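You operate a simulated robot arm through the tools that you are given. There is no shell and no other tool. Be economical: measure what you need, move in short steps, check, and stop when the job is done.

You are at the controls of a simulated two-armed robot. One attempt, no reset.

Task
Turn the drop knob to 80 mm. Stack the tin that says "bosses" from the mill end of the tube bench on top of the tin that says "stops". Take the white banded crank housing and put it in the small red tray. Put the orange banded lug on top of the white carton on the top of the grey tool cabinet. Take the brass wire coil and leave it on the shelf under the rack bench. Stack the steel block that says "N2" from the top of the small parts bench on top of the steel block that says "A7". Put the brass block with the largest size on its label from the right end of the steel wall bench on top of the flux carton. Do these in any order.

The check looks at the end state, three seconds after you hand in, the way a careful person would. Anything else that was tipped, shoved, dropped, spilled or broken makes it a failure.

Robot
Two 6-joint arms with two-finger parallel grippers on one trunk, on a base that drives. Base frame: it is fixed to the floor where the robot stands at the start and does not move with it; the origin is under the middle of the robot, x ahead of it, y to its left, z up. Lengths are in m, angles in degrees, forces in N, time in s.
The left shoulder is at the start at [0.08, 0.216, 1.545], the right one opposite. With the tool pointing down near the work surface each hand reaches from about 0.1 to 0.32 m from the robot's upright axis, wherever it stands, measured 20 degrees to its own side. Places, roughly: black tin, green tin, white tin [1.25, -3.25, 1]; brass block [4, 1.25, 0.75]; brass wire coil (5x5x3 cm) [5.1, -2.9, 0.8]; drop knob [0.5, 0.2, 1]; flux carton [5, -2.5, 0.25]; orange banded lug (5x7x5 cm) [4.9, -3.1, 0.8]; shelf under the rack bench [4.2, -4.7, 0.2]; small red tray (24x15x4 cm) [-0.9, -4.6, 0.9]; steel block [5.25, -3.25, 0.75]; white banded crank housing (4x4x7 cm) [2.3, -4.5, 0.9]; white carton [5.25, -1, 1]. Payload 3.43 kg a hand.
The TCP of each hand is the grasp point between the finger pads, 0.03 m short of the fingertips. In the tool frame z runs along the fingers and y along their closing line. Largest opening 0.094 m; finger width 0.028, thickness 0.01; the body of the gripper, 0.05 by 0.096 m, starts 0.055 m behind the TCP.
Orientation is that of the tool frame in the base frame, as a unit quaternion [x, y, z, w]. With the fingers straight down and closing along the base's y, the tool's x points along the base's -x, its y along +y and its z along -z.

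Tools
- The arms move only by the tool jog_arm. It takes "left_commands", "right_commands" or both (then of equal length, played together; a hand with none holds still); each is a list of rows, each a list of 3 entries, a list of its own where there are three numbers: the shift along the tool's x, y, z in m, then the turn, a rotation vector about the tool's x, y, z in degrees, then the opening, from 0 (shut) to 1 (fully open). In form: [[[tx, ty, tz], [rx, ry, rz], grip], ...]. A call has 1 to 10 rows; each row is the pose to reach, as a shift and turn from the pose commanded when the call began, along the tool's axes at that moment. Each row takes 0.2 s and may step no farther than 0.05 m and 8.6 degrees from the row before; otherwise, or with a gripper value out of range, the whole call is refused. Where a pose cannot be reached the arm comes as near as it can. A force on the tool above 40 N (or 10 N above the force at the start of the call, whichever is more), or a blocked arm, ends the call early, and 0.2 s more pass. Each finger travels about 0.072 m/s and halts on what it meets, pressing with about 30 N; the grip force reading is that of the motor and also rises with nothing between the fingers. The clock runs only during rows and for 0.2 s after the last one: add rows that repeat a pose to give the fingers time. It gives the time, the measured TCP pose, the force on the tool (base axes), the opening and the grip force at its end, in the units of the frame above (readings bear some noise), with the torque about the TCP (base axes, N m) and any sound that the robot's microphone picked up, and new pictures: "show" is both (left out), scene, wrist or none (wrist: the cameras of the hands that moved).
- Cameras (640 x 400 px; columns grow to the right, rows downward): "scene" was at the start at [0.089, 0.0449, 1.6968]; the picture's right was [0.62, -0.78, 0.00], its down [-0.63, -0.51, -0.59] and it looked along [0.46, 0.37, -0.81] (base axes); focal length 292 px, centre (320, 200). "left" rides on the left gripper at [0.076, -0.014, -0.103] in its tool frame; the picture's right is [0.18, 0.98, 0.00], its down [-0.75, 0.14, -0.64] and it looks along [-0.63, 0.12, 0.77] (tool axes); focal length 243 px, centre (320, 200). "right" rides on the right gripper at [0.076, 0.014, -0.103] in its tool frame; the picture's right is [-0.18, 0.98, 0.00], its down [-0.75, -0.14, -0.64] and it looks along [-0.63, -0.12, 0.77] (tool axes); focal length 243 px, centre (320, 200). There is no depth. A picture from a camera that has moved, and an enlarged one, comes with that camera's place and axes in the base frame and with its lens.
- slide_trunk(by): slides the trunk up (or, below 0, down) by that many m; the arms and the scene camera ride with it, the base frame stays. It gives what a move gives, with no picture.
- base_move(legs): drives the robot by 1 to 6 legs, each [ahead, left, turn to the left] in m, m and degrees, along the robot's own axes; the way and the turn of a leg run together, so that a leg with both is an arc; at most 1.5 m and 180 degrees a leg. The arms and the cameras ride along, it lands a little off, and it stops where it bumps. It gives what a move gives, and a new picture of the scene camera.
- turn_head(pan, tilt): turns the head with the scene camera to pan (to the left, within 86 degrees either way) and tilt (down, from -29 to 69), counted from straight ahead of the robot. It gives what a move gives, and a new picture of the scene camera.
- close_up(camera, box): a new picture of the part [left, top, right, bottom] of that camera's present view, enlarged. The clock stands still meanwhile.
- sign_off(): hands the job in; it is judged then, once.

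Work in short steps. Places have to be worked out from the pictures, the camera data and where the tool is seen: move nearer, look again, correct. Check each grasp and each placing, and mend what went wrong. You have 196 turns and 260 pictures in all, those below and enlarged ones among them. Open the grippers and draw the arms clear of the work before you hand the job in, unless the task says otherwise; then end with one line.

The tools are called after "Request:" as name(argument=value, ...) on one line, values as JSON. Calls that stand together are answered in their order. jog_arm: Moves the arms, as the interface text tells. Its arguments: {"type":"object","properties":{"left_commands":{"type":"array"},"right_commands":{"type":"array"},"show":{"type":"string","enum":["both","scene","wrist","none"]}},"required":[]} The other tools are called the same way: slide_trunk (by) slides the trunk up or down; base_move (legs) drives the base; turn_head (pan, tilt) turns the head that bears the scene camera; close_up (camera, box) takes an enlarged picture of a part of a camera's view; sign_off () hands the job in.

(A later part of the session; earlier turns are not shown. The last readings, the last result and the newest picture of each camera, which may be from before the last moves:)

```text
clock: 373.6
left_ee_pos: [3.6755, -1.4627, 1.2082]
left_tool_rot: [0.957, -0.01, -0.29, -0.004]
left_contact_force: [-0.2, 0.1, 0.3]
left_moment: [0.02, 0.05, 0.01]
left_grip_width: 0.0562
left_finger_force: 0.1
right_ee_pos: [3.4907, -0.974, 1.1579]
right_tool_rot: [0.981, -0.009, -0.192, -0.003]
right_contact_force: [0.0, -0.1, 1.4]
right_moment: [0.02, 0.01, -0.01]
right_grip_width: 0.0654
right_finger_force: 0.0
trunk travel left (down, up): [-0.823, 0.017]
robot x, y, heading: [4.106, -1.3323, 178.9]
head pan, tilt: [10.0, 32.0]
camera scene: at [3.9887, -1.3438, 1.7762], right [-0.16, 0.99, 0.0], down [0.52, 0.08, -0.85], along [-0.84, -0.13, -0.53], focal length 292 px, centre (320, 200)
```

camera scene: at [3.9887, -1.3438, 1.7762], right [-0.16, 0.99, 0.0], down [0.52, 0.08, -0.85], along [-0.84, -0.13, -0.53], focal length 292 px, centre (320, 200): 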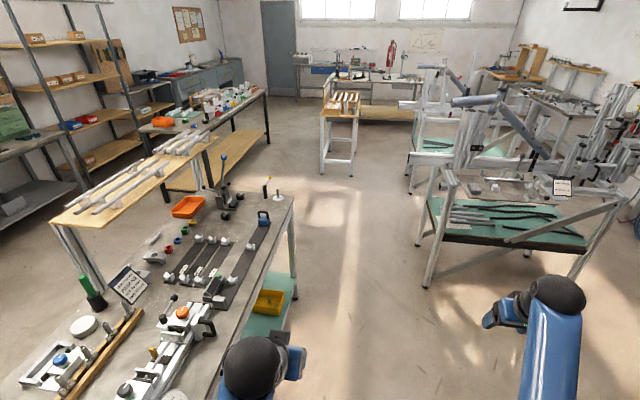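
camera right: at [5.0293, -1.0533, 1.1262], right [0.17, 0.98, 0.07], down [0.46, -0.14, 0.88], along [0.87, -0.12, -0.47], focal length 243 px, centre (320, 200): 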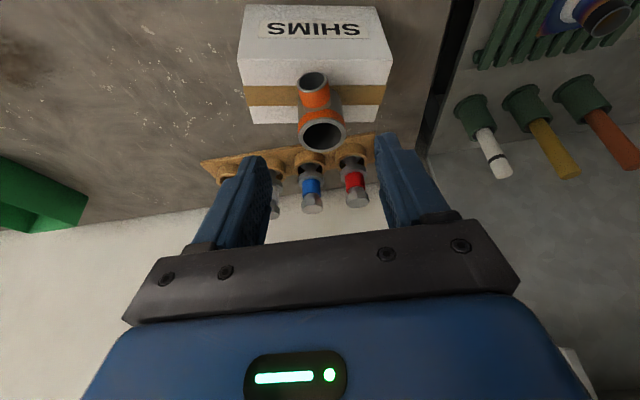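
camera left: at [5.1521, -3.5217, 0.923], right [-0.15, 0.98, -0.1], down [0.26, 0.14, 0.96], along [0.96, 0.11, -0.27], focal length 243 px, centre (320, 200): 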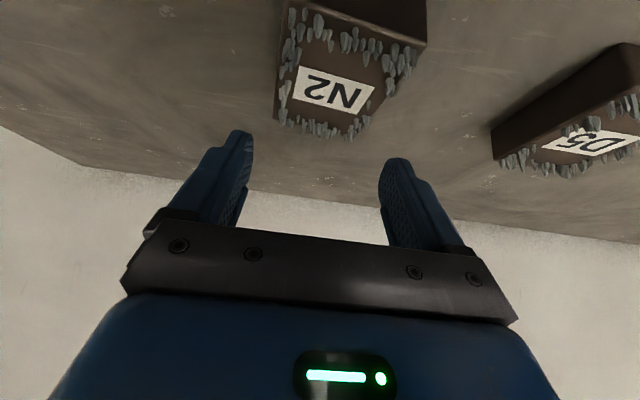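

The lane is clear. I tuck the right hand inward and drive west 2.2 m.

Request:
jog_arm(right_commands=[[[0.02, 0.04, 0], [0, 0, 0], 0.7], [[0.04, 0.08, 0], [0, 0, 0], 0.7], [[0.06, 0.12, 0], [0, 0, 0], 0.7]], show="none")

Request:
base_move(legs=[[1.2, 0, 0.9], [1.1, 0, 0]])

```text
clock: 374.4
left_ee_pos: [3.676, -1.4629, 1.2103]
left_tool_rot: [0.957, -0.011, -0.29, -0.004]
left_contact_force: [0.6, -1.0, -0.4]
left_moment: [0.03, -0.02, 0.0]
left_grip_width: 0.0564
left_finger_force: 0.0
right_ee_pos: [3.5433, -1.0955, 1.1329]
right_tool_rot: [0.981, -0.008, -0.192, -0.004]
right_contact_force: [1.2, -0.1, 0.0]
right_moment: [0.01, -0.02, 0.03]
right_grip_width: 0.0659
right_finger_force: 0.2
trunk travel left (down, up): [-0.823, 0.017]
robot x, y, heading: [4.1063, -1.3299, 178.9]
head pan, tilt: [10.0, 32.0]
```

```text
clock: 385.8
left_ee_pos: [1.3574, -1.3823, 1.2106]
left_tool_rot: [0.957, -0.023, -0.29, -0.007]
left_contact_force: [-0.1, 0.9, -0.9]
left_moment: [0.0, 0.01, -0.01]
left_grip_width: 0.0562
left_finger_force: 0.0
right_ee_pos: [1.2336, -1.0112, 1.1333]
right_tool_rot: [0.981, -0.021, -0.192, -0.007]
right_contact_force: [0.0, 0.1, 0.4]
right_moment: [-0.02, 0.02, 0.0]
right_grip_width: 0.0657
right_finger_force: 0.0
trunk travel left (down, up): [-0.823, 0.017]
robot x, y, heading: [1.7915, -1.2602, 177.4]
head pan, tilt: [10.0, 32.0]
camera scene: at [1.6732, -1.2716, 1.7764], right [-0.13, 0.99, 0.0], down [0.52, 0.07, -0.85], along [-0.84, -0.11, -0.53], focal length 292 px, centre (320, 200)
```

scene: 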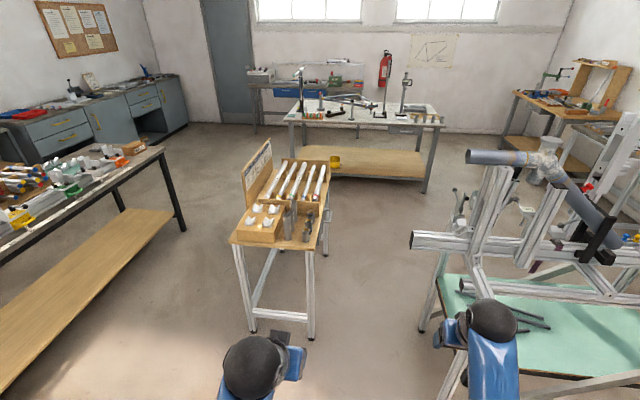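

Request:
base_move(legs=[[0, 0, 92.6], [0.9, -0.45, 0]])

Request:
turn_head(pan=0, tilt=45)

```text
clock: 394.8
left_ee_pos: [1.4933, -2.5742, 1.2094]
left_tool_rot: [0.673, 0.681, -0.203, 0.207]
left_contact_force: [0.3, 0.0, -0.6]
left_moment: [0.02, -0.01, -0.02]
left_grip_width: 0.0565
left_finger_force: 0.0
right_ee_pos: [1.131, -2.7215, 1.1331]
right_tool_rot: [0.688, 0.7, -0.137, 0.135]
right_contact_force: [-0.2, -1.2, -0.4]
right_moment: [0.01, 0.01, -0.02]
right_grip_width: 0.0659
right_finger_force: 0.0
trunk travel left (down, up): [-0.823, 0.017]
robot x, y, heading: [1.3456, -2.1554, -89.0]
head pan, tilt: [10.0, 32.0]
camera scene: at [1.3652, -2.2682, 1.7763], right [-0.98, -0.19, 0.0], down [-0.1, 0.52, -0.85], along [0.16, -0.83, -0.53], focal length 292 px, centre (320, 200)
```

scene: 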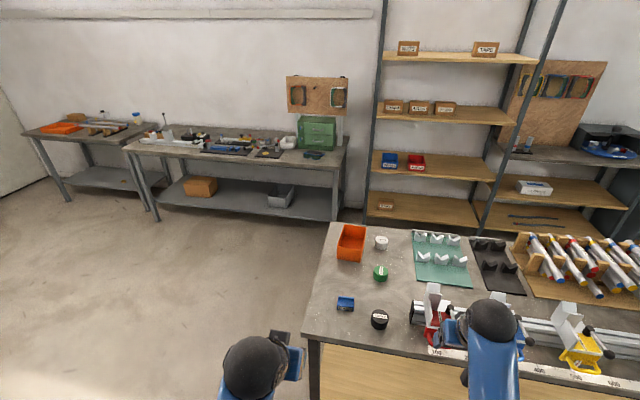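

```text
clock: 395.6
left_ee_pos: [1.4919, -2.5749, 1.2079]
left_tool_rot: [0.672, 0.681, -0.204, 0.207]
left_contact_force: [-0.4, 0.3, -0.1]
left_moment: [0.01, 0.04, 0.03]
left_grip_width: 0.0567
left_finger_force: 0.0
right_ee_pos: [1.1282, -2.7216, 1.1313]
right_tool_rot: [0.688, 0.699, -0.137, 0.136]
right_contact_force: [-0.6, 0.1, -0.2]
right_moment: [0.01, -0.02, -0.01]
right_grip_width: 0.0659
right_finger_force: 0.0
trunk travel left (down, up): [-0.823, 0.017]
robot x, y, heading: [1.3456, -2.1484, -89.0]
head pan, tilt: [0.0, 45.0]
camera scene: at [1.3489, -2.263, 1.7568], right [-1.0, -0.02, 0.0], down [-0.01, 0.71, -0.71], along [0.01, -0.71, -0.71], focal length 292 px, centre (320, 200)
```

scene: 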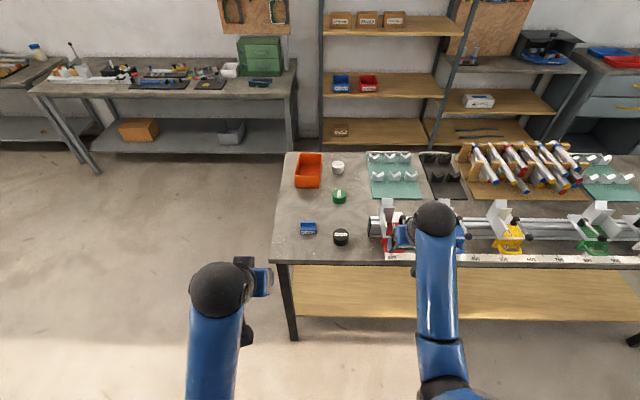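

The black, green and white tins are on the near end of the bench. I zoom to read them.

Request:
close_up(camera="scene", box=[290, 150, 380, 255])

Request:
close_up(camera="scene", box=[325, 155, 355, 180])

Request:
close_up(camera="scene", box=[325, 185, 357, 250])

```text
3.81 times, centred on (335, 202) of scene
camera zoom: at [1.3489, -2.263, 1.7568], right [-1.0, -0.02, 0.0], down [-0.01, 0.71, -0.71], along [0.01, -0.71, -0.71], focal length 1114 px, centre (263, 190)
```

zoom: 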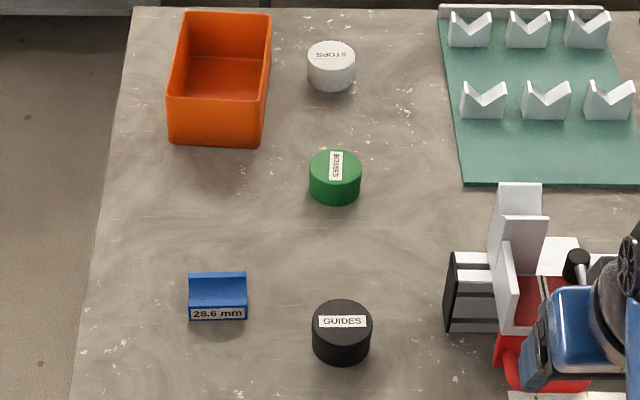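

```text
16.00 times, centred on (340, 168) of scene
camera zoom: at [1.3489, -2.263, 1.7568], right [-1.0, -0.02, 0.0], down [-0.01, 0.71, -0.71], along [0.01, -0.71, -0.71], focal length 4680 px, centre (0, 720)
```

zoom: 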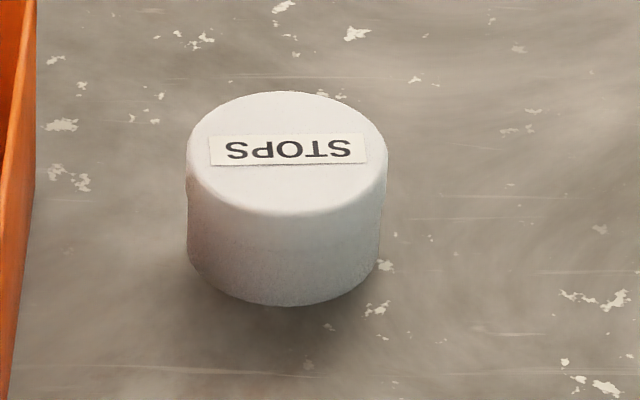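

```text
6.15 times, centred on (341, 218) of scene
camera zoom: at [1.3489, -2.263, 1.7568], right [-1.0, -0.02, 0.0], down [-0.01, 0.71, -0.71], along [0.01, -0.71, -0.71], focal length 1800 px, centre (191, 92)
```

zoom: 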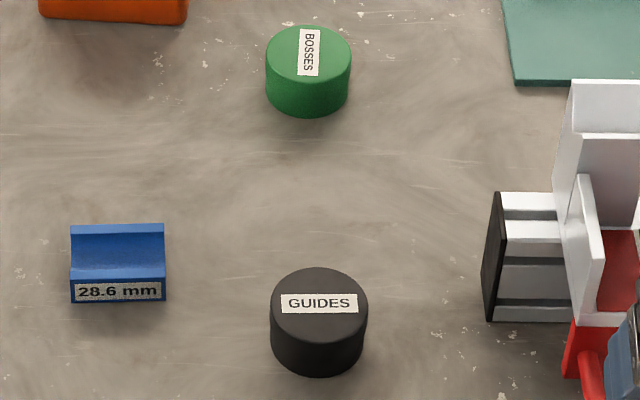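

Green is BOSSES and white is STOPS. They are near the bench's east end, so I go round to stand east of it, facing west.

Request:
base_move(legs=[[0, 0.65, 0], [1.2, 0, 0], [0, 0, -91]])

Request:
jog_arm(right_commands=[[[0, 0, 0], [0, 7.5, 0], 0.8], [[0, 0, 0], [0, 15, 0], 0.8], [[0, 0, 0], [0, 22.3, 0], 0.8], [[0, 0, 0], [0, 22.3, 0], 0.8]], show="both")

```text
clock: 408.7
left_ee_pos: [1.6145, -3.4547, 1.2075]
left_tool_rot: [0.957, 0.005, -0.291, 0.001]
left_contact_force: [0.3, 0.1, 0.4]
left_moment: [-0.03, -0.01, -0.03]
left_grip_width: 0.0561
left_finger_force: 0.1
right_ee_pos: [1.4669, -3.0933, 1.1305]
right_tool_rot: [0.981, 0.009, -0.193, 0.0]
right_contact_force: [0.3, -0.5, 0.1]
right_moment: [-0.01, 0.0, 0.02]
right_grip_width: 0.0656
right_finger_force: 0.1
trunk travel left (down, up): [-0.823, 0.017]
robot x, y, heading: [2.0388, -3.3098, -179.0]
head pan, tilt: [0.0, 45.0]
camera scene: at [1.9285, -3.3104, 1.7567], right [-0.02, 1.0, 0.0], down [0.71, 0.01, -0.71], along [-0.71, -0.01, -0.71], focal length 292 px, centre (320, 200)
```

scene: 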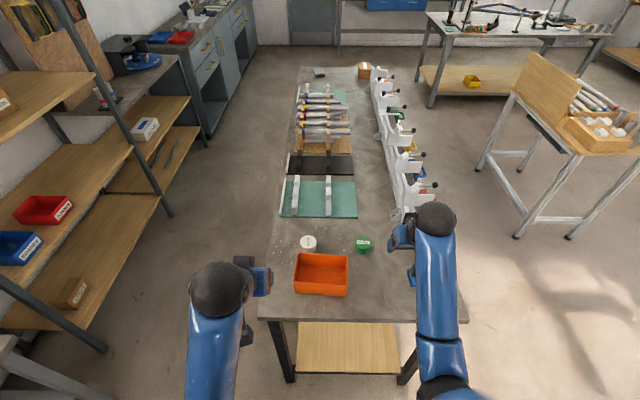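

```text
clock: 409.7
left_ee_pos: [1.6147, -3.4547, 1.208]
left_tool_rot: [0.957, 0.004, -0.289, 0.001]
left_contact_force: [0.2, 1.3, -0.4]
left_moment: [0.06, 0.01, 0.01]
left_grip_width: 0.0564
left_finger_force: 0.0
right_ee_pos: [1.4393, -3.0912, 1.092]
right_tool_rot: [1.0, 0.009, 0.002, -0.003]
right_contact_force: [0.4, -0.3, 0.0]
right_moment: [0.01, 0.03, -0.05]
right_grip_width: 0.0754
right_finger_force: 0.1
right hand out of reach, approached as far as the arm can: row 2, 3, 4
trunk travel left (down, up): [-0.823, 0.017]
robot x, y, heading: [2.0409, -3.3083, -179.1]
head pan, tilt: [0.0, 45.0]
camera scene: at [1.9289, -3.3099, 1.7568], right [-0.02, 1.0, 0.0], down [0.71, 0.01, -0.71], along [-0.71, -0.01, -0.71], focal length 292 px, centre (320, 200)
camera right: at [1.5137, -3.1061, 1.1954], right [-0.17, -0.99, -0.01], down [-0.76, 0.12, 0.64], along [-0.63, 0.11, -0.77], focal length 243 px, centre (320, 200)
```

scene: 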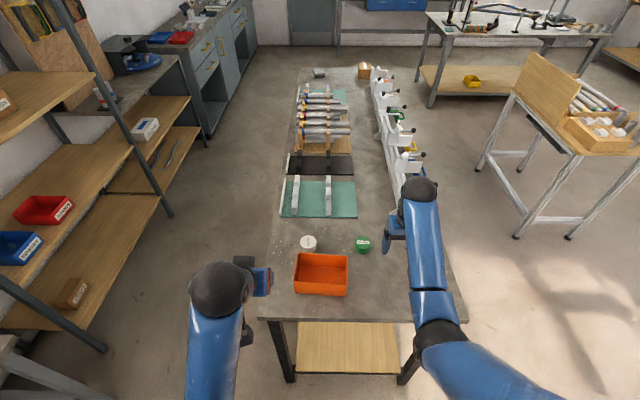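
right: 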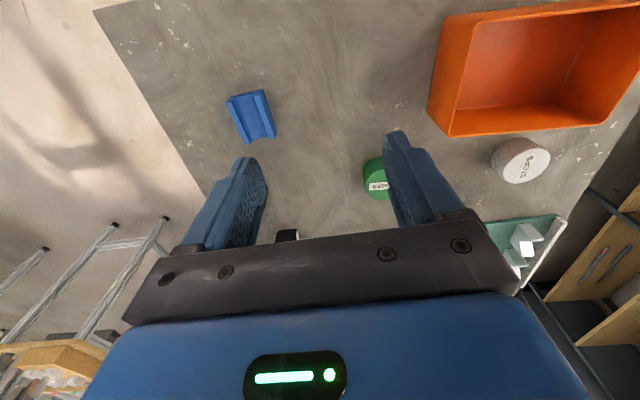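

Request:
close_up(camera="scene", box=[280, 225, 380, 305])

Request:
close_up(camera="right", box=[340, 100, 580, 240])

```text
5.00 times, centred on (330, 265) of scene
camera zoom: at [1.9289, -3.3099, 1.7568], right [-0.02, 1.0, 0.0], down [0.71, 0.01, -0.71], along [-0.71, -0.01, -0.71], focal length 1462 px, centre (270, -125)
```

zoom: 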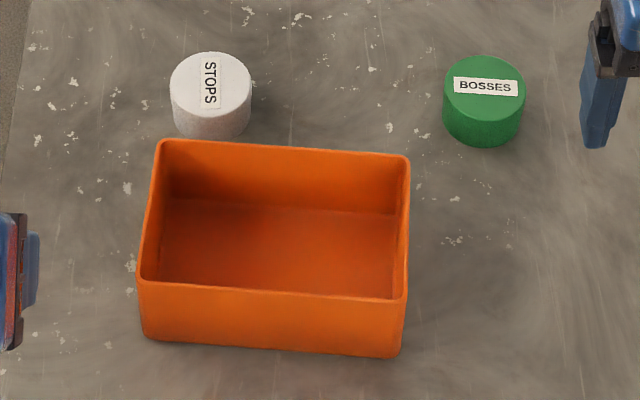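

```text
2.67 times, centred on (460, 170) of right
camera zoom: at [1.5137, -3.1061, 1.1954], right [-0.17, -0.99, -0.01], down [-0.76, 0.12, 0.64], along [-0.63, 0.11, -0.77], focal length 647 px, centre (-53, 280)
```

zoom: 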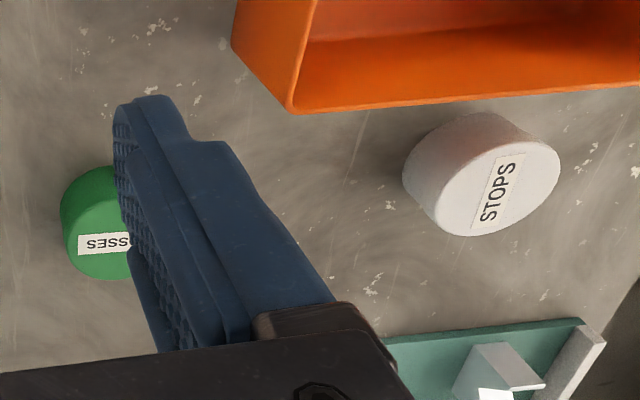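

Triangulated: green top (1.287, −3.165, 0.899), white top (1.285, −3.363, 0.899), tins ≈60 mm across, bench ≈0.87. I move over the green tin.

Request:
base_move(legs=[[0.07, 0.074, -0.9]])

Request:
slide_trunk(by=-0.08)

Request:
jog_arm(right_commands=[[[-0.027, 0, 0], [0, 0, 0], 0.88], [[-0.054, 0, 0], [0, 0, 0], 0.88], [[-0.08, 0, 0], [0, 0, 0], 0.88], [[-0.08, 0, 0], [0, 0, 0], 0.88]], show="wrist")

```text
clock: 410.8
left_ee_pos: [1.5478, -3.5143, 1.2126]
left_tool_rot: [0.956, -0.002, -0.293, 0.002]
left_contact_force: [-0.3, 0.7, 1.9]
left_moment: [-0.06, 0.02, 0.02]
left_grip_width: 0.0565
left_finger_force: 0.1
right_ee_pos: [1.3782, -3.1494, 1.093]
right_tool_rot: [1.0, 0.001, -0.002, 0.0]
right_contact_force: [0.7, -0.1, -0.8]
right_moment: [-0.04, 0.01, -0.02]
right_grip_width: 0.0752
right_finger_force: 0.0
trunk travel left (down, up): [-0.823, 0.017]
robot x, y, heading: [1.9661, -3.3795, -179.8]
head pan, tilt: [0.0, 45.0]
camera scene: at [1.8667, -3.3722, 1.7574], right [0.0, 1.0, -0.01], down [0.7, 0.0, -0.71], along [-0.71, -0.01, -0.7], focal length 292 px, centre (320, 200)
```

scene: 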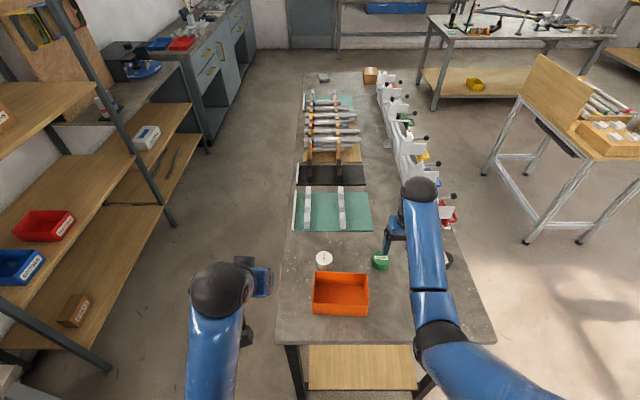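

```text
clock: 412.0
left_ee_pos: [1.5428, -3.5186, 1.1285]
left_tool_rot: [0.957, -0.001, -0.29, 0.0]
left_contact_force: [-0.2, 1.0, -0.1]
left_moment: [0.01, -0.03, -0.01]
left_grip_width: 0.0562
left_finger_force: 0.1
right_ee_pos: [1.3718, -3.1549, 1.0119]
right_tool_rot: [1.0, -0.001, 0.0, -0.001]
right_contact_force: [0.4, 1.0, -0.4]
right_moment: [0.01, -0.02, 0.03]
right_grip_width: 0.0752
right_finger_force: 0.1
trunk travel left (down, up): [-0.743, 0.097]
robot x, y, heading: [1.9648, -3.3787, -179.8]
head pan, tilt: [0.0, 45.0]
```

```text
clock: 413.0
left_ee_pos: [1.5425, -3.521, 1.1288]
left_tool_rot: [0.957, -0.001, -0.29, 0.0]
left_contact_force: [0.7, 0.9, 0.3]
left_moment: [-0.03, 0.0, 0.02]
left_grip_width: 0.0565
left_finger_force: 0.1
right_ee_pos: [1.292, -3.1543, 1.0108]
right_tool_rot: [1.0, 0.001, 0.001, -0.003]
right_contact_force: [-0.2, -0.1, 0.0]
right_moment: [0.01, 0.0, 0.02]
right_grip_width: 0.0826
right_finger_force: 0.0
trunk travel left (down, up): [-0.743, 0.097]
robot x, y, heading: [1.9669, -3.3796, -179.9]
head pan, tilt: [0.0, 45.0]
camera right: at [1.3661, -3.1699, 1.1139], right [-0.18, -0.98, -0.01], down [-0.76, 0.14, 0.64], along [-0.63, 0.12, -0.77], focal length 243 px, centre (320, 200)
```

right: 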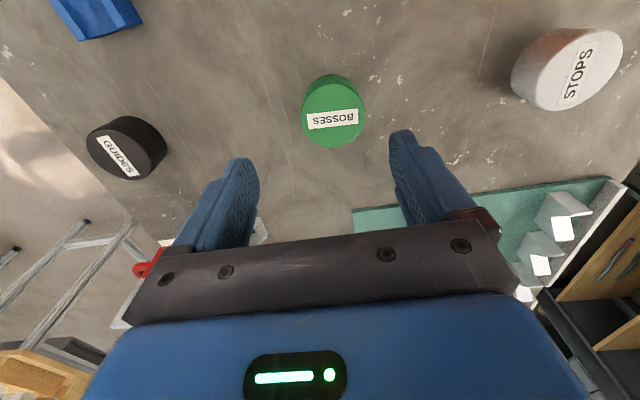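

Request:
jog_arm(right_commands=[[[-0.004, 0.006, 0], [0, 0, 0], 0.88], [[-0.0076, 0.0125, 0], [0, 0, 0], 0.88], [[-0.0076, 0.0125, 0], [0, 0, 0], 0.88]], show="none")

Request:
slide_trunk(by=-0.06)

Request:
close_up(camera="right", box=[0, 0, 640, 400])

```text
clock: 413.8
left_ee_pos: [1.5414, -3.5202, 1.1284]
left_tool_rot: [0.957, -0.002, -0.29, -0.001]
left_contact_force: [0.1, -0.2, -0.1]
left_moment: [-0.05, -0.04, -0.03]
left_grip_width: 0.0561
left_finger_force: 0.1
right_ee_pos: [1.2845, -3.1673, 1.0098]
right_tool_rot: [1.0, 0.001, 0.0, -0.003]
right_contact_force: [-0.2, 0.6, -0.5]
right_moment: [-0.01, 0.02, 0.0]
right_grip_width: 0.0827
right_finger_force: 0.2
trunk travel left (down, up): [-0.743, 0.097]
robot x, y, heading: [1.9725, -3.3797, -179.8]
head pan, tilt: [0.0, 45.0]
```

```text
clock: 414.8
left_ee_pos: [1.5416, -3.5213, 1.0689]
left_tool_rot: [0.957, -0.002, -0.29, 0.0]
left_contact_force: [0.0, -0.4, 0.4]
left_moment: [-0.01, 0.0, 0.02]
left_grip_width: 0.0564
left_finger_force: 0.0
right_ee_pos: [1.2849, -3.1663, 0.9512]
right_tool_rot: [1.0, 0.002, 0.001, -0.003]
right_contact_force: [0.0, 0.6, 0.8]
right_moment: [-0.02, 0.0, -0.04]
right_grip_width: 0.0828
right_finger_force: 0.0
trunk travel left (down, up): [-0.683, 0.157]
robot x, y, heading: [1.9703, -3.3791, -180.2]
head pan, tilt: [0.0, 45.0]
```

```text
1.00 times, centred on (320, 200) of right (not enlarged: the box is as wide or as high as the picture)
camera zoom: at [1.3597, -3.1827, 1.0546], right [-0.18, -0.98, -0.01], down [-0.76, 0.14, 0.64], along [-0.63, 0.12, -0.77], focal length 243 px, centre (320, 200)
```

zoom: 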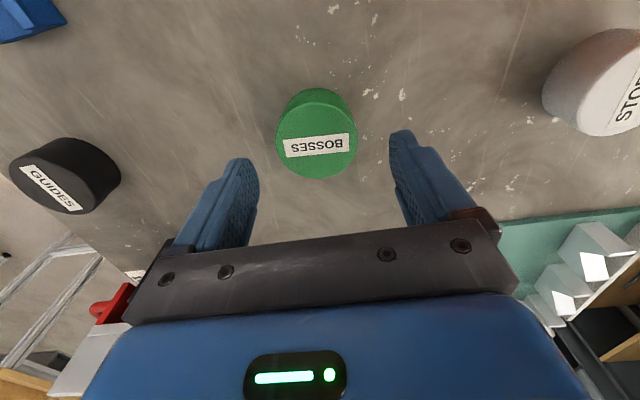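

Centred. I lower 4.7 cm and close on the green tin.

Request:
slide_trunk(by=-0.047)

Request:
jog_arm(right_commands=[[[0, 0, 0], [0, 0, 0], 0.75], [[0, 0, 0], [0, 0, 0], 0.65], [[0, 0, 0], [0, 0, 0], 0.55], [[0, 0, 0], [0, 0, 0], 0.5]], show="wrist")

```text
clock: 415.7
left_ee_pos: [1.5424, -3.5205, 1.0228]
left_tool_rot: [0.957, -0.001, -0.29, -0.001]
left_contact_force: [-0.6, 0.4, 0.3]
left_moment: [-0.04, 0.0, -0.03]
left_grip_width: 0.0564
left_finger_force: 0.1
right_ee_pos: [1.2838, -3.1677, 0.9034]
right_tool_rot: [1.0, 0.001, 0.001, -0.002]
right_contact_force: [-0.7, 0.7, 0.9]
right_moment: [0.0, 0.0, -0.02]
right_grip_width: 0.0826
right_finger_force: 0.1
trunk travel left (down, up): [-0.636, 0.204]
robot x, y, heading: [1.9677, -3.3809, -180.1]
head pan, tilt: [0.0, 45.0]
```

```text
clock: 416.7
left_ee_pos: [1.5429, -3.5198, 1.0208]
left_tool_rot: [0.957, -0.001, -0.29, 0.0]
left_contact_force: [-0.1, 0.1, 0.6]
left_moment: [-0.02, -0.02, 0.03]
left_grip_width: 0.0563
left_finger_force: 0.0
right_ee_pos: [1.2849, -3.1671, 0.9037]
right_tool_rot: [1.0, 0.002, 0.001, -0.003]
right_contact_force: [-0.8, -0.1, 0.6]
right_moment: [0.0, 0.01, 0.02]
right_grip_width: 0.0583
right_finger_force: 30.0
trunk travel left (down, up): [-0.636, 0.204]
robot x, y, heading: [1.9648, -3.3795, -179.8]
head pan, tilt: [0.0, 45.0]
camera right: at [1.3595, -3.1826, 1.0074], right [-0.18, -0.98, -0.01], down [-0.76, 0.14, 0.64], along [-0.63, 0.12, -0.77], focal length 243 px, centre (320, 200)
```

right: 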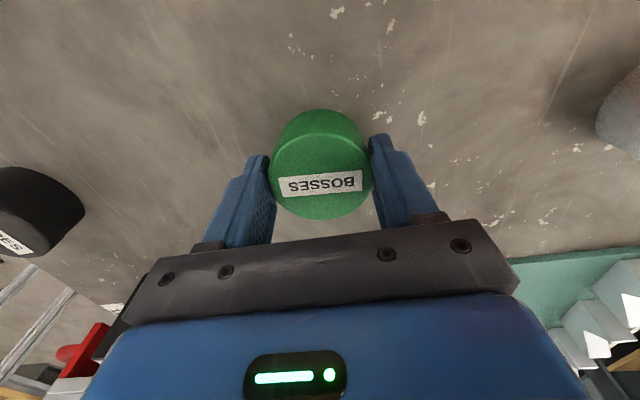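

Gripped at 58 mm. I lift and strafe over the white tin.

Request:
slide_trunk(by=0.12)

Request:
base_move(legs=[[0, 0.196, 0]])

Request:
close_up(camera="right", box=[0, 0, 640, 400])

```text
clock: 418.2
left_ee_pos: [1.5416, -3.5211, 1.141]
left_tool_rot: [0.957, -0.002, -0.29, -0.001]
left_contact_force: [0.7, -1.8, -0.1]
left_moment: [-0.01, 0.02, 0.0]
left_grip_width: 0.0564
left_finger_force: 0.0
right_ee_pos: [1.2846, -3.1679, 1.0232]
right_tool_rot: [1.0, 0.0, 0.001, -0.003]
right_contact_force: [-0.2, 0.1, -1.9]
right_moment: [-0.01, 0.03, 0.01]
right_grip_width: 0.0586
right_finger_force: 30.2
trunk travel left (down, up): [-0.756, 0.084]
robot x, y, heading: [1.9689, -3.3789, -179.6]
head pan, tilt: [0.0, 45.0]
```

```text
clock: 419.8
left_ee_pos: [1.5409, -3.7133, 1.142]
left_tool_rot: [0.957, -0.004, -0.291, 0.0]
left_contact_force: [-0.7, 0.1, -0.4]
left_moment: [-0.03, 0.03, 0.02]
left_grip_width: 0.0563
left_finger_force: 0.1
right_ee_pos: [1.2846, -3.359, 1.0229]
right_tool_rot: [1.0, 0.0, 0.001, -0.001]
right_contact_force: [0.4, 0.7, -1.4]
right_moment: [-0.06, 0.02, -0.02]
right_grip_width: 0.0587
right_finger_force: 30.1
trunk travel left (down, up): [-0.756, 0.084]
robot x, y, heading: [1.9726, -3.5729, -180.0]
head pan, tilt: [0.0, 45.0]
camera scene: at [1.8586, -3.5718, 1.6897], right [0.0, 1.0, 0.0], down [0.71, 0.0, -0.71], along [-0.71, 0.0, -0.71], focal length 292 px, centre (320, 200)
```

scene: 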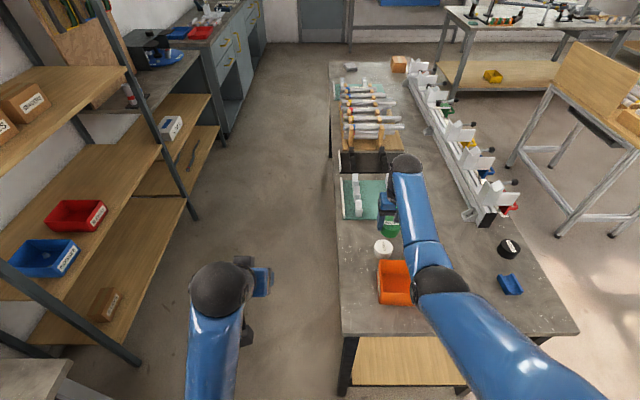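

```text
1.00 times, centred on (320, 200) of right (not enlarged: the box is as wide or as high as the picture)
camera zoom: at [1.3601, -3.3743, 1.1265], right [-0.19, -0.98, 0.0], down [-0.76, 0.14, 0.64], along [-0.63, 0.12, -0.77], focal length 243 px, centre (320, 200)
```

zoom: 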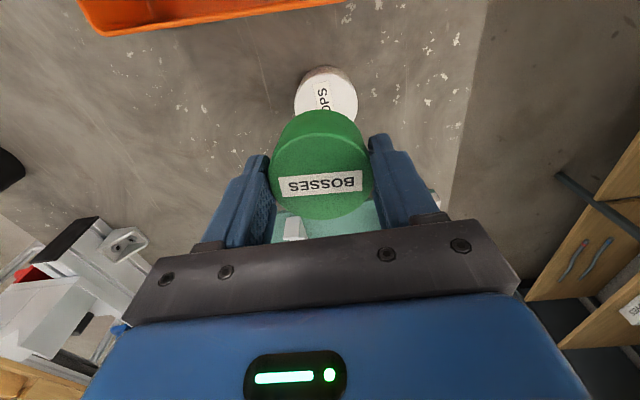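

Request:
jog_arm(right_commands=[[[0.003, 0.006, 0], [0, 0, 0], 0.5], [[0.003, 0.006, 0], [0, 0, 0], 0.5]], show="none")

Request:
slide_trunk(by=-0.06)

Request:
close_up(camera="right", box=[200, 40, 440, 240])

Request:
close_up(camera="scene", box=[350, 180, 430, 270])

```text
clock: 420.4
left_ee_pos: [1.5413, -3.7145, 1.1414]
left_tool_rot: [0.957, -0.004, -0.29, -0.001]
left_contact_force: [0.4, 0.4, 1.0]
left_moment: [0.02, 0.02, 0.06]
left_grip_width: 0.0564
left_finger_force: 0.1
right_ee_pos: [1.2884, -3.3675, 1.0233]
right_tool_rot: [1.0, 0.0, 0.001, -0.002]
right_contact_force: [-0.8, 0.6, -1.2]
right_moment: [0.0, -0.04, -0.02]
right_grip_width: 0.0584
right_finger_force: 29.7
trunk travel left (down, up): [-0.756, 0.084]
robot x, y, heading: [1.9705, -3.5779, 180.1]
head pan, tilt: [0.0, 45.0]
```

```text
clock: 421.4
left_ee_pos: [1.5426, -3.7167, 1.0822]
left_tool_rot: [0.957, -0.003, -0.29, -0.002]
left_contact_force: [-0.1, 0.1, 0.1]
left_moment: [0.0, -0.01, 0.01]
left_grip_width: 0.0564
left_finger_force: 0.0
right_ee_pos: [1.2892, -3.3693, 0.9658]
right_tool_rot: [1.0, 0.0, 0.001, -0.003]
right_contact_force: [-0.5, 0.4, -1.0]
right_moment: [0.0, 0.06, -0.03]
right_grip_width: 0.0586
right_finger_force: 29.9
trunk travel left (down, up): [-0.696, 0.144]
robot x, y, heading: [1.9663, -3.5802, -180.0]
head pan, tilt: [0.0, 45.0]
```

```text
2.00 times, centred on (320, 140) of right
camera zoom: at [1.3633, -3.3855, 1.0681], right [-0.19, -0.98, -0.01], down [-0.75, 0.14, 0.64], along [-0.63, 0.12, -0.77], focal length 485 px, centre (320, 320)
```

zoom: 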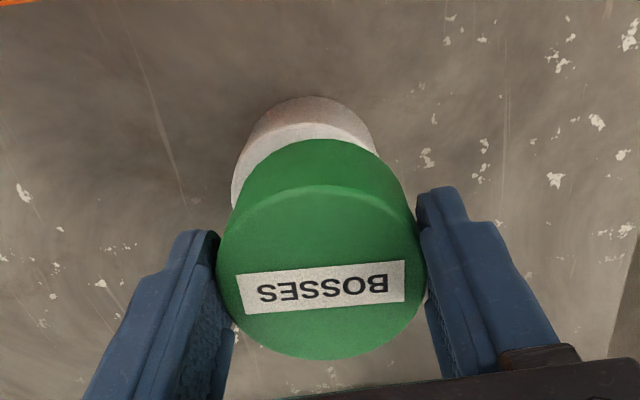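

```text
4.44 times, centred on (390, 225) of scene
camera zoom: at [1.859, -3.5781, 1.6298], right [0.0, 1.0, 0.0], down [0.71, 0.0, -0.71], along [-0.71, 0.0, -0.71], focal length 1300 px, centre (9, 89)
```

zoom: 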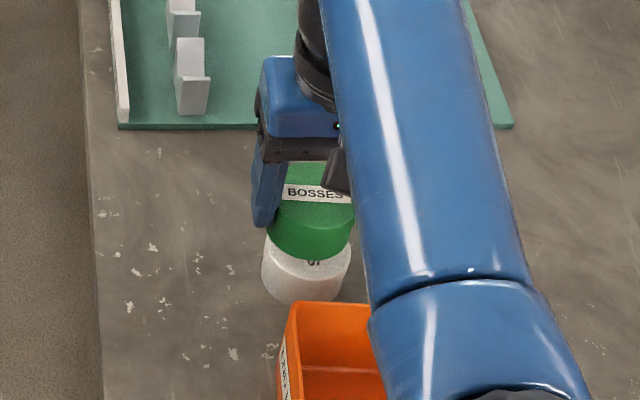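

Measuring the white tin's rim gives its centre at (1.279, −3.365), so I shift the green tin by (−9.5, +4) mm and re-check.

Request:
jog_arm(right_commands=[[[-0.005, -0.002, 0], [0, 0, 0], 0.5], [[-0.0095, -0.004, 0], [0, 0, 0], 0.5], [[-0.0095, -0.004, 0], [0, 0, 0], 0.5]], show="none")

Request:
slide_trunk(by=-0.02)

Request:
close_up(camera="right", box=[200, 40, 440, 240])

Request:
close_up(camera="scene", box=[350, 180, 430, 270])

```text
clock: 422.2
left_ee_pos: [1.5418, -3.7172, 1.0816]
left_tool_rot: [0.957, -0.003, -0.29, -0.001]
left_contact_force: [0.3, 0.3, 0.4]
left_moment: [-0.02, 0.01, 0.01]
left_grip_width: 0.0564
left_finger_force: 0.0
right_ee_pos: [1.2774, -3.3666, 0.9642]
right_tool_rot: [1.0, 0.0, 0.001, -0.002]
right_contact_force: [0.2, -0.2, -2.3]
right_moment: [-0.01, -0.01, -0.01]
right_grip_width: 0.0584
right_finger_force: 30.1
trunk travel left (down, up): [-0.696, 0.144]
robot x, y, heading: [1.9711, -3.5766, -180.1]
head pan, tilt: [0.0, 45.0]
```

```text
clock: 422.9
left_ee_pos: [1.541, -3.7166, 1.0609]
left_tool_rot: [0.957, -0.003, -0.29, -0.001]
left_contact_force: [-0.1, 0.1, 0.9]
left_moment: [0.04, 0.01, -0.02]
left_grip_width: 0.0565
left_finger_force: 0.2
right_ee_pos: [1.2781, -3.3655, 0.9435]
right_tool_rot: [1.0, -0.001, 0.001, -0.002]
right_contact_force: [-0.4, -0.2, -2.0]
right_moment: [-0.04, -0.01, 0.01]
right_grip_width: 0.0585
right_finger_force: 29.8
trunk travel left (down, up): [-0.676, 0.164]
robot x, y, heading: [1.9706, -3.576, -180.2]
head pan, tilt: [0.0, 45.0]
```

```text
2.00 times, centred on (320, 140) of right
camera zoom: at [1.3531, -3.3815, 1.0477], right [-0.19, -0.98, -0.01], down [-0.76, 0.14, 0.64], along [-0.63, 0.12, -0.77], focal length 485 px, centre (320, 320)
```

zoom: 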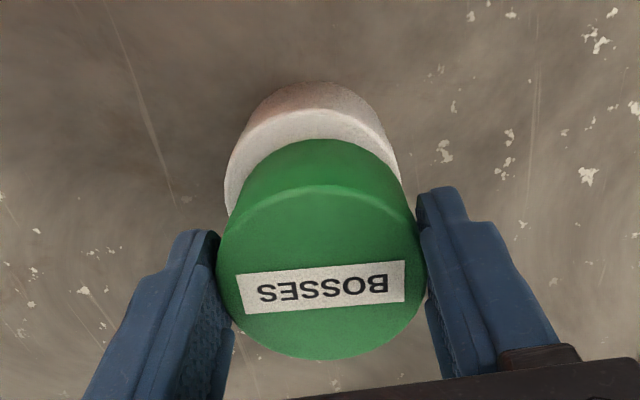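

```text
4.44 times, centred on (390, 225) of scene
camera zoom: at [1.8584, -3.5775, 1.6097], right [0.0, 1.0, 0.0], down [0.71, 0.0, -0.71], along [-0.71, 0.0, -0.71], focal length 1300 px, centre (9, 89)
```

zoom: 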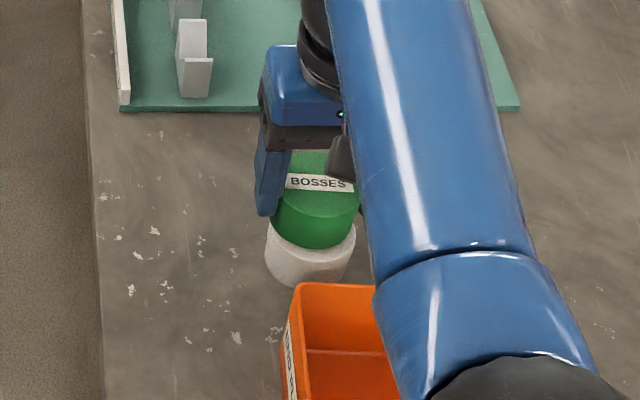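

Aligned within about 2 mm. I lower until contact.

Request:
slide_trunk(by=-0.006)

Request:
slide_trunk(by=-0.003)

Request:
slide_trunk(by=-0.003)

```text
clock: 423.4
left_ee_pos: [1.5431, -3.7166, 1.0576]
left_tool_rot: [0.957, -0.004, -0.29, -0.001]
left_contact_force: [0.7, -0.5, 0.5]
left_moment: [-0.04, -0.02, 0.0]
left_grip_width: 0.0563
left_finger_force: 0.1
right_ee_pos: [1.2794, -3.3659, 0.9394]
right_tool_rot: [1.0, -0.001, 0.0, -0.002]
right_contact_force: [0.3, 0.4, 5.3]
right_moment: [-0.04, -0.11, 0.02]
right_grip_width: 0.0586
right_finger_force: 30.0
trunk travel left (down, up): [-0.67, 0.17]
robot x, y, heading: [1.9662, -3.5738, -180.0]
head pan, tilt: [0.0, 45.0]
```

```text
clock: 423.9
left_ee_pos: [1.5432, -3.7176, 1.0544]
left_tool_rot: [0.957, -0.003, -0.29, -0.001]
left_contact_force: [0.0, 0.5, 0.9]
left_moment: [0.02, 0.01, 0.0]
left_grip_width: 0.056
left_finger_force: 0.1
right_ee_pos: [1.2787, -3.3667, 0.9389]
right_tool_rot: [1.0, -0.001, -0.003, -0.003]
right_contact_force: [-1.8, 0.9, 22.7]
right_moment: [0.08, -0.15, 0.0]
right_grip_width: 0.0587
right_finger_force: 30.0
trunk travel left (down, up): [-0.667, 0.173]
robot x, y, heading: [1.9688, -3.5741, -180.0]
head pan, tilt: [0.0, 45.0]
```

```text
clock: 424.4
left_ee_pos: [1.5445, -3.7164, 1.0511]
left_tool_rot: [0.957, -0.003, -0.291, -0.002]
left_contact_force: [-0.3, 0.2, -0.1]
left_moment: [0.02, -0.02, 0.02]
left_grip_width: 0.0563
left_finger_force: 0.0
right_ee_pos: [1.2799, -3.3654, 0.9359]
right_tool_rot: [1.0, -0.001, -0.003, -0.003]
right_contact_force: [-4.8, 3.2, 30.5]
right_moment: [0.14, 0.24, 0.03]
right_grip_width: 0.0585
right_finger_force: 29.9
trunk travel left (down, up): [-0.664, 0.176]
robot x, y, heading: [1.9685, -3.5791, 180.2]
head pan, tilt: [0.0, 45.0]
```

Firm contact (30 N); I ease up 6 mm to nearly zero, release, and raise clear.

Request:
slide_trunk(by=0.0055)

Request:
jog_arm(right_commands=[[[0, 0, 0], [0, 0, 0], 0.68], [[0, 0, 0], [0, 0, 0], 0.75], [[0, 0, 0], [0, 0, 0], 0.85], [[0, 0, 0], [0, 0, 0], 0.9]], show="none")

Request:
slide_trunk(by=0.17)

Request:
close_up(camera="right", box=[0, 0, 640, 400])

Request:
close_up(camera="scene", box=[340, 180, 440, 320])

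```text
clock: 425.0
left_ee_pos: [1.5431, -3.7174, 1.0557]
left_tool_rot: [0.957, -0.003, -0.29, -0.001]
left_contact_force: [-0.5, 0.3, 0.5]
left_moment: [0.01, 0.01, 0.01]
left_grip_width: 0.0563
left_finger_force: 0.1
right_ee_pos: [1.2804, -3.3652, 0.9371]
right_tool_rot: [1.0, 0.0, 0.002, -0.002]
right_contact_force: [-3.6, 1.1, 9.3]
right_moment: [0.05, 0.46, -0.01]
right_grip_width: 0.0584
right_finger_force: 30.1
trunk travel left (down, up): [-0.669, 0.171]
robot x, y, heading: [1.9691, -3.5767, -179.7]
head pan, tilt: [0.0, 45.0]
```

```text
clock: 426.0
left_ee_pos: [1.5414, -3.7162, 1.0549]
left_tool_rot: [0.957, -0.004, -0.29, -0.001]
left_contact_force: [-0.4, 0.3, 0.3]
left_moment: [-0.04, 0.03, 0.01]
left_grip_width: 0.0565
left_finger_force: 0.0
right_ee_pos: [1.2779, -3.3661, 0.9385]
right_tool_rot: [1.0, -0.001, 0.002, -0.003]
right_contact_force: [-0.3, 0.4, 0.6]
right_moment: [0.03, 0.02, 0.02]
right_grip_width: 0.0847
right_finger_force: 0.1
trunk travel left (down, up): [-0.669, 0.171]
robot x, y, heading: [1.9683, -3.575, -180.3]
head pan, tilt: [0.0, 45.0]
```

```text
clock: 427.9
left_ee_pos: [1.5416, -3.717, 1.2253]
left_tool_rot: [0.957, -0.003, -0.29, -0.001]
left_contact_force: [-0.4, 0.3, 0.3]
left_moment: [0.02, -0.01, -0.03]
left_grip_width: 0.0563
left_finger_force: 0.1
right_ee_pos: [1.2783, -3.3666, 1.1067]
right_tool_rot: [1.0, 0.0, 0.001, -0.003]
right_contact_force: [0.1, 0.1, 0.1]
right_moment: [0.01, 0.0, 0.02]
right_grip_width: 0.0847
right_finger_force: 0.1
trunk travel left (down, up): [-0.839, 0.001]
robot x, y, heading: [1.9697, -3.5757, -179.8]
head pan, tilt: [0.0, 45.0]
```

```text
1.00 times, centred on (320, 200) of right (not enlarged: the box is as wide or as high as the picture)
camera zoom: at [1.3534, -3.3816, 1.2113], right [-0.19, -0.98, -0.01], down [-0.75, 0.14, 0.64], along [-0.63, 0.12, -0.77], focal length 243 px, centre (320, 200)
```

zoom: 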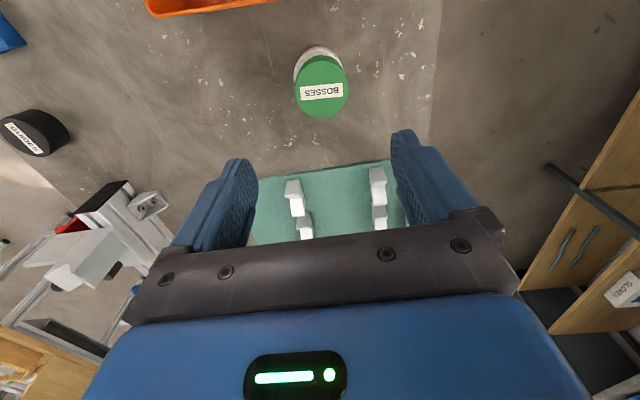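

```text
2.86 times, centred on (390, 250) of scene
camera zoom: at [1.8589, -3.5776, 1.7732], right [0.0, 1.0, 0.0], down [0.71, 0.0, -0.71], along [-0.71, 0.0, -0.71], focal length 836 px, centre (120, 57)
```

zoom: 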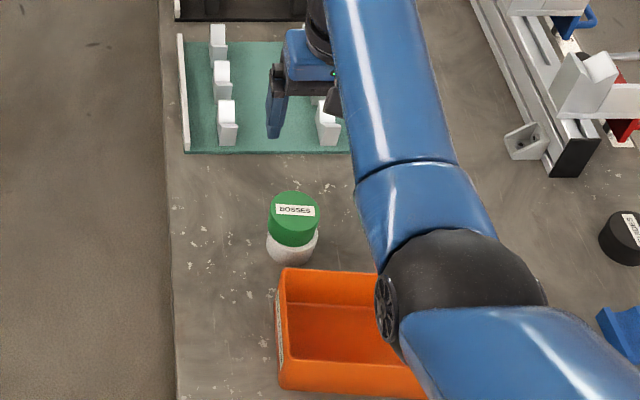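

The BOSSES tin sits on the STOPS tin. Next the crank housing: I back off, turn to face the south wall bench near (2.3, −4.5), and look.

Request:
base_move(legs=[[-0.5, 0, 0], [0, 0, 90]])

Request:
close_up(camera="scene", box=[160, 80, 480, 280])

```text
clock: 434.7
left_ee_pos: [2.6158, -4.0026, 1.2246]
left_tool_rot: [0.679, 0.675, -0.205, 0.204]
left_contact_force: [-0.5, 0.5, -0.4]
left_moment: [0.0, 0.01, 0.0]
left_grip_width: 0.0569
left_finger_force: 0.1
right_ee_pos: [2.2649, -4.2648, 1.1082]
right_tool_rot: [0.708, 0.706, -0.001, -0.002]
right_contact_force: [-0.2, -0.7, 0.6]
right_moment: [-0.03, 0.0, 0.0]
right_grip_width: 0.0846
right_finger_force: 0.0
trunk travel left (down, up): [-0.839, 0.001]
robot x, y, heading: [2.4769, -3.575, -90.0]
head pan, tilt: [0.0, 45.0]
camera scene: at [2.478, -3.6871, 1.7732], right [-1.0, 0.0, 0.0], down [0.0, 0.71, -0.71], along [0.0, -0.71, -0.71], focal length 292 px, centre (320, 200)
```

scene: 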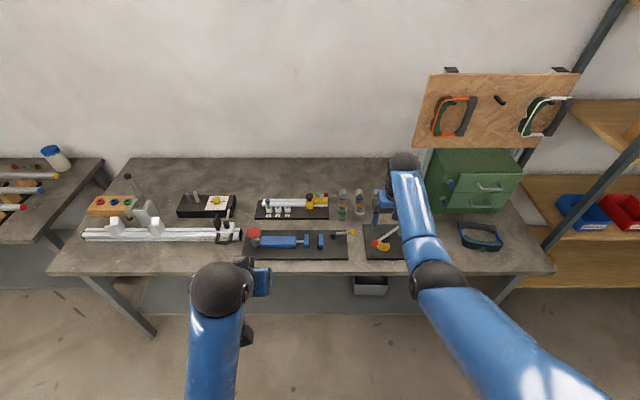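

```text
2.00 times, centred on (320, 180) of scene
camera zoom: at [2.478, -3.6871, 1.7732], right [-1.0, 0.0, 0.0], down [0.0, 0.71, -0.71], along [0.0, -0.71, -0.71], focal length 585 px, centre (320, 240)
```

zoom: 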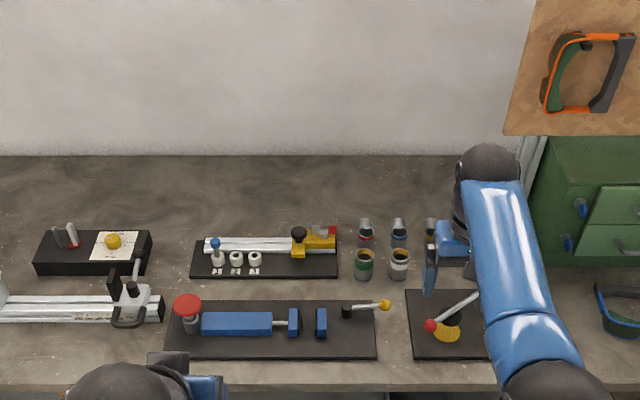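

Request:
close_up(camera="scene", box=[325, 180, 405, 230])

Request:
close_up(camera="right", box=[0, 0, 640, 400])

```text
8.00 times, centred on (365, 205) of scene
camera zoom: at [2.478, -3.6871, 1.7732], right [-1.0, 0.0, 0.0], down [0.0, 0.71, -0.71], along [0.0, -0.71, -0.71], focal length 2340 px, centre (-40, 160)
```

zoom: 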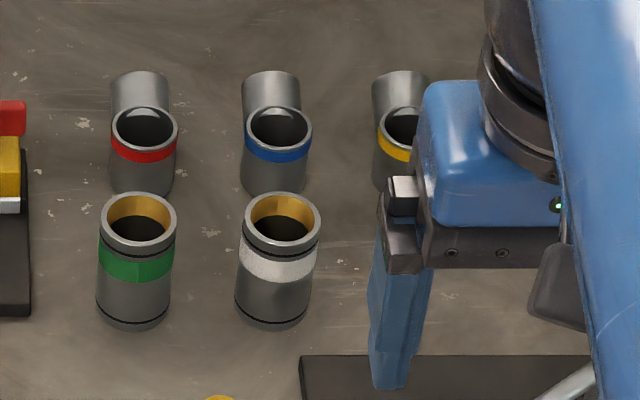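

```text
1.00 times, centred on (320, 200) of right (not enlarged: the box is as wide or as high as the picture)
camera zoom: at [2.2787, -4.1901, 1.2114], right [0.98, -0.19, 0.0], down [-0.14, -0.75, 0.64], along [-0.12, -0.63, -0.77], focal length 243 px, centre (320, 200)
```

zoom: 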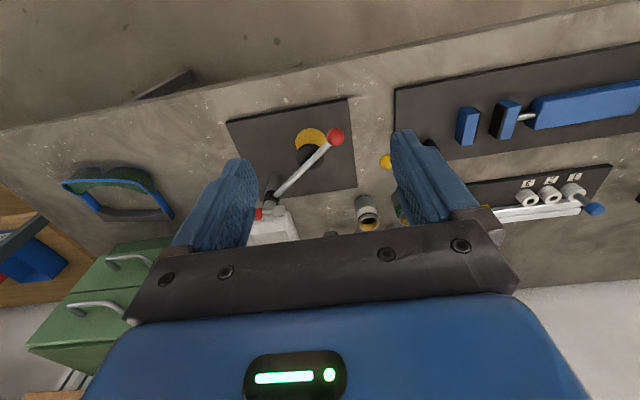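

The white banded housing's top is at (2.310, −4.526, 0.887). I move the base to bring the right hand over it with a 60 mm opening.

Request:
jog_arm(right_commands=[[[0, 0, 0], [0, 0, 0], 0.75], [[0, 0, 0], [0, 0, 0], 0.65]], show="none")

Request:
base_move(legs=[[0.255, 0.045, 0]])

Request:
slide_trunk(by=-0.1)

Request:
close_up(camera="right", box=[0, 0, 640, 400])

```text
clock: 435.3
left_ee_pos: [2.6177, -4.0004, 1.2253]
left_tool_rot: [0.679, 0.675, -0.205, 0.204]
left_contact_force: [0.3, 0.2, -0.2]
left_moment: [0.0, 0.0, 0.03]
left_grip_width: 0.0563
left_finger_force: 0.1
right_ee_pos: [2.2652, -4.2644, 1.1079]
right_tool_rot: [0.708, 0.706, -0.001, -0.003]
right_contact_force: [1.3, 0.6, -0.2]
right_moment: [-0.01, 0.03, 0.01]
right_grip_width: 0.0611
right_finger_force: 0.0
trunk travel left (down, up): [-0.839, 0.001]
robot x, y, heading: [2.4786, -3.5783, -89.9]
head pan, tilt: [0.0, 45.0]
```

```text
clock: 437.2
left_ee_pos: [2.6605, -4.2566, 1.2268]
left_tool_rot: [0.679, 0.674, -0.207, 0.205]
left_contact_force: [0.0, 0.9, 1.0]
left_moment: [0.01, 0.0, -0.03]
left_grip_width: 0.0564
left_finger_force: 0.0
right_ee_pos: [2.309, -4.5194, 1.1097]
right_tool_rot: [0.707, 0.707, -0.003, -0.001]
right_contact_force: [0.0, 0.0, 0.7]
right_moment: [0.02, 0.0, 0.01]
right_grip_width: 0.0613
right_finger_force: 0.2
trunk travel left (down, up): [-0.839, 0.001]
robot x, y, heading: [2.5229, -3.8299, -89.7]
head pan, tilt: [0.0, 45.0]
camera scene: at [2.5215, -3.9397, 1.7738], right [-1.0, 0.0, 0.0], down [0.0, 0.7, -0.71], along [0.0, -0.71, -0.7], focal length 292 px, centre (320, 200)
```

scene: 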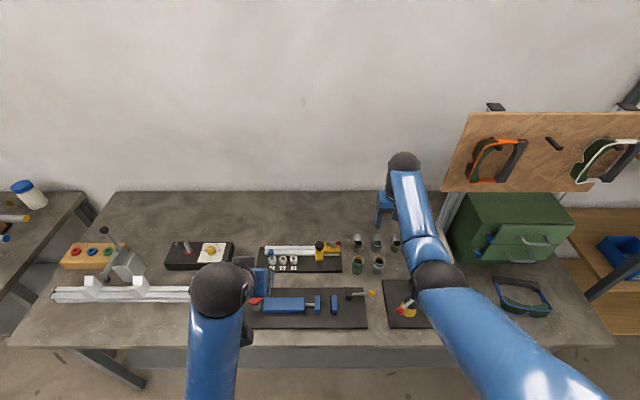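

```text
clock: 438.5
left_ee_pos: [2.661, -4.2607, 1.1244]
left_tool_rot: [0.679, 0.674, -0.206, 0.204]
left_contact_force: [1.2, 0.0, 0.8]
left_moment: [0.0, 0.03, -0.02]
left_grip_width: 0.0566
left_finger_force: 0.1
right_ee_pos: [2.3095, -4.5232, 1.0071]
right_tool_rot: [0.708, 0.706, -0.002, -0.003]
right_contact_force: [-0.2, 0.0, 0.6]
right_moment: [0.01, 0.0, 0.0]
right_grip_width: 0.0612
right_finger_force: 0.1
trunk travel left (down, up): [-0.739, 0.101]
robot x, y, heading: [2.5216, -3.8334, -90.1]
head pan, tilt: [0.0, 45.0]
```

```text
1.00 times, centred on (320, 200) of right (not enlarged: the box is as wide or as high as the picture)
camera zoom: at [2.3229, -4.4482, 1.1119], right [0.98, -0.19, -0.01], down [-0.14, -0.75, 0.64], along [-0.12, -0.63, -0.77], focal length 243 px, centre (320, 200)
```

zoom: 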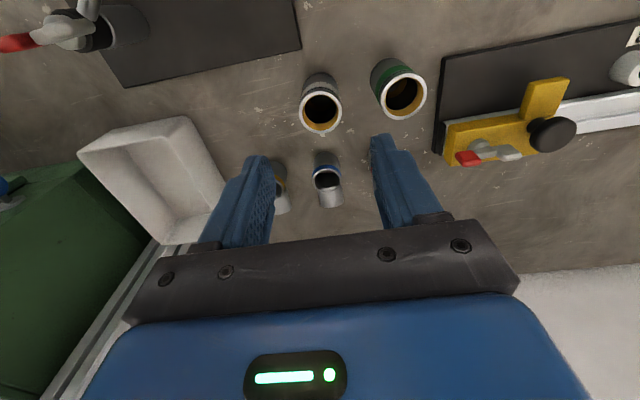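

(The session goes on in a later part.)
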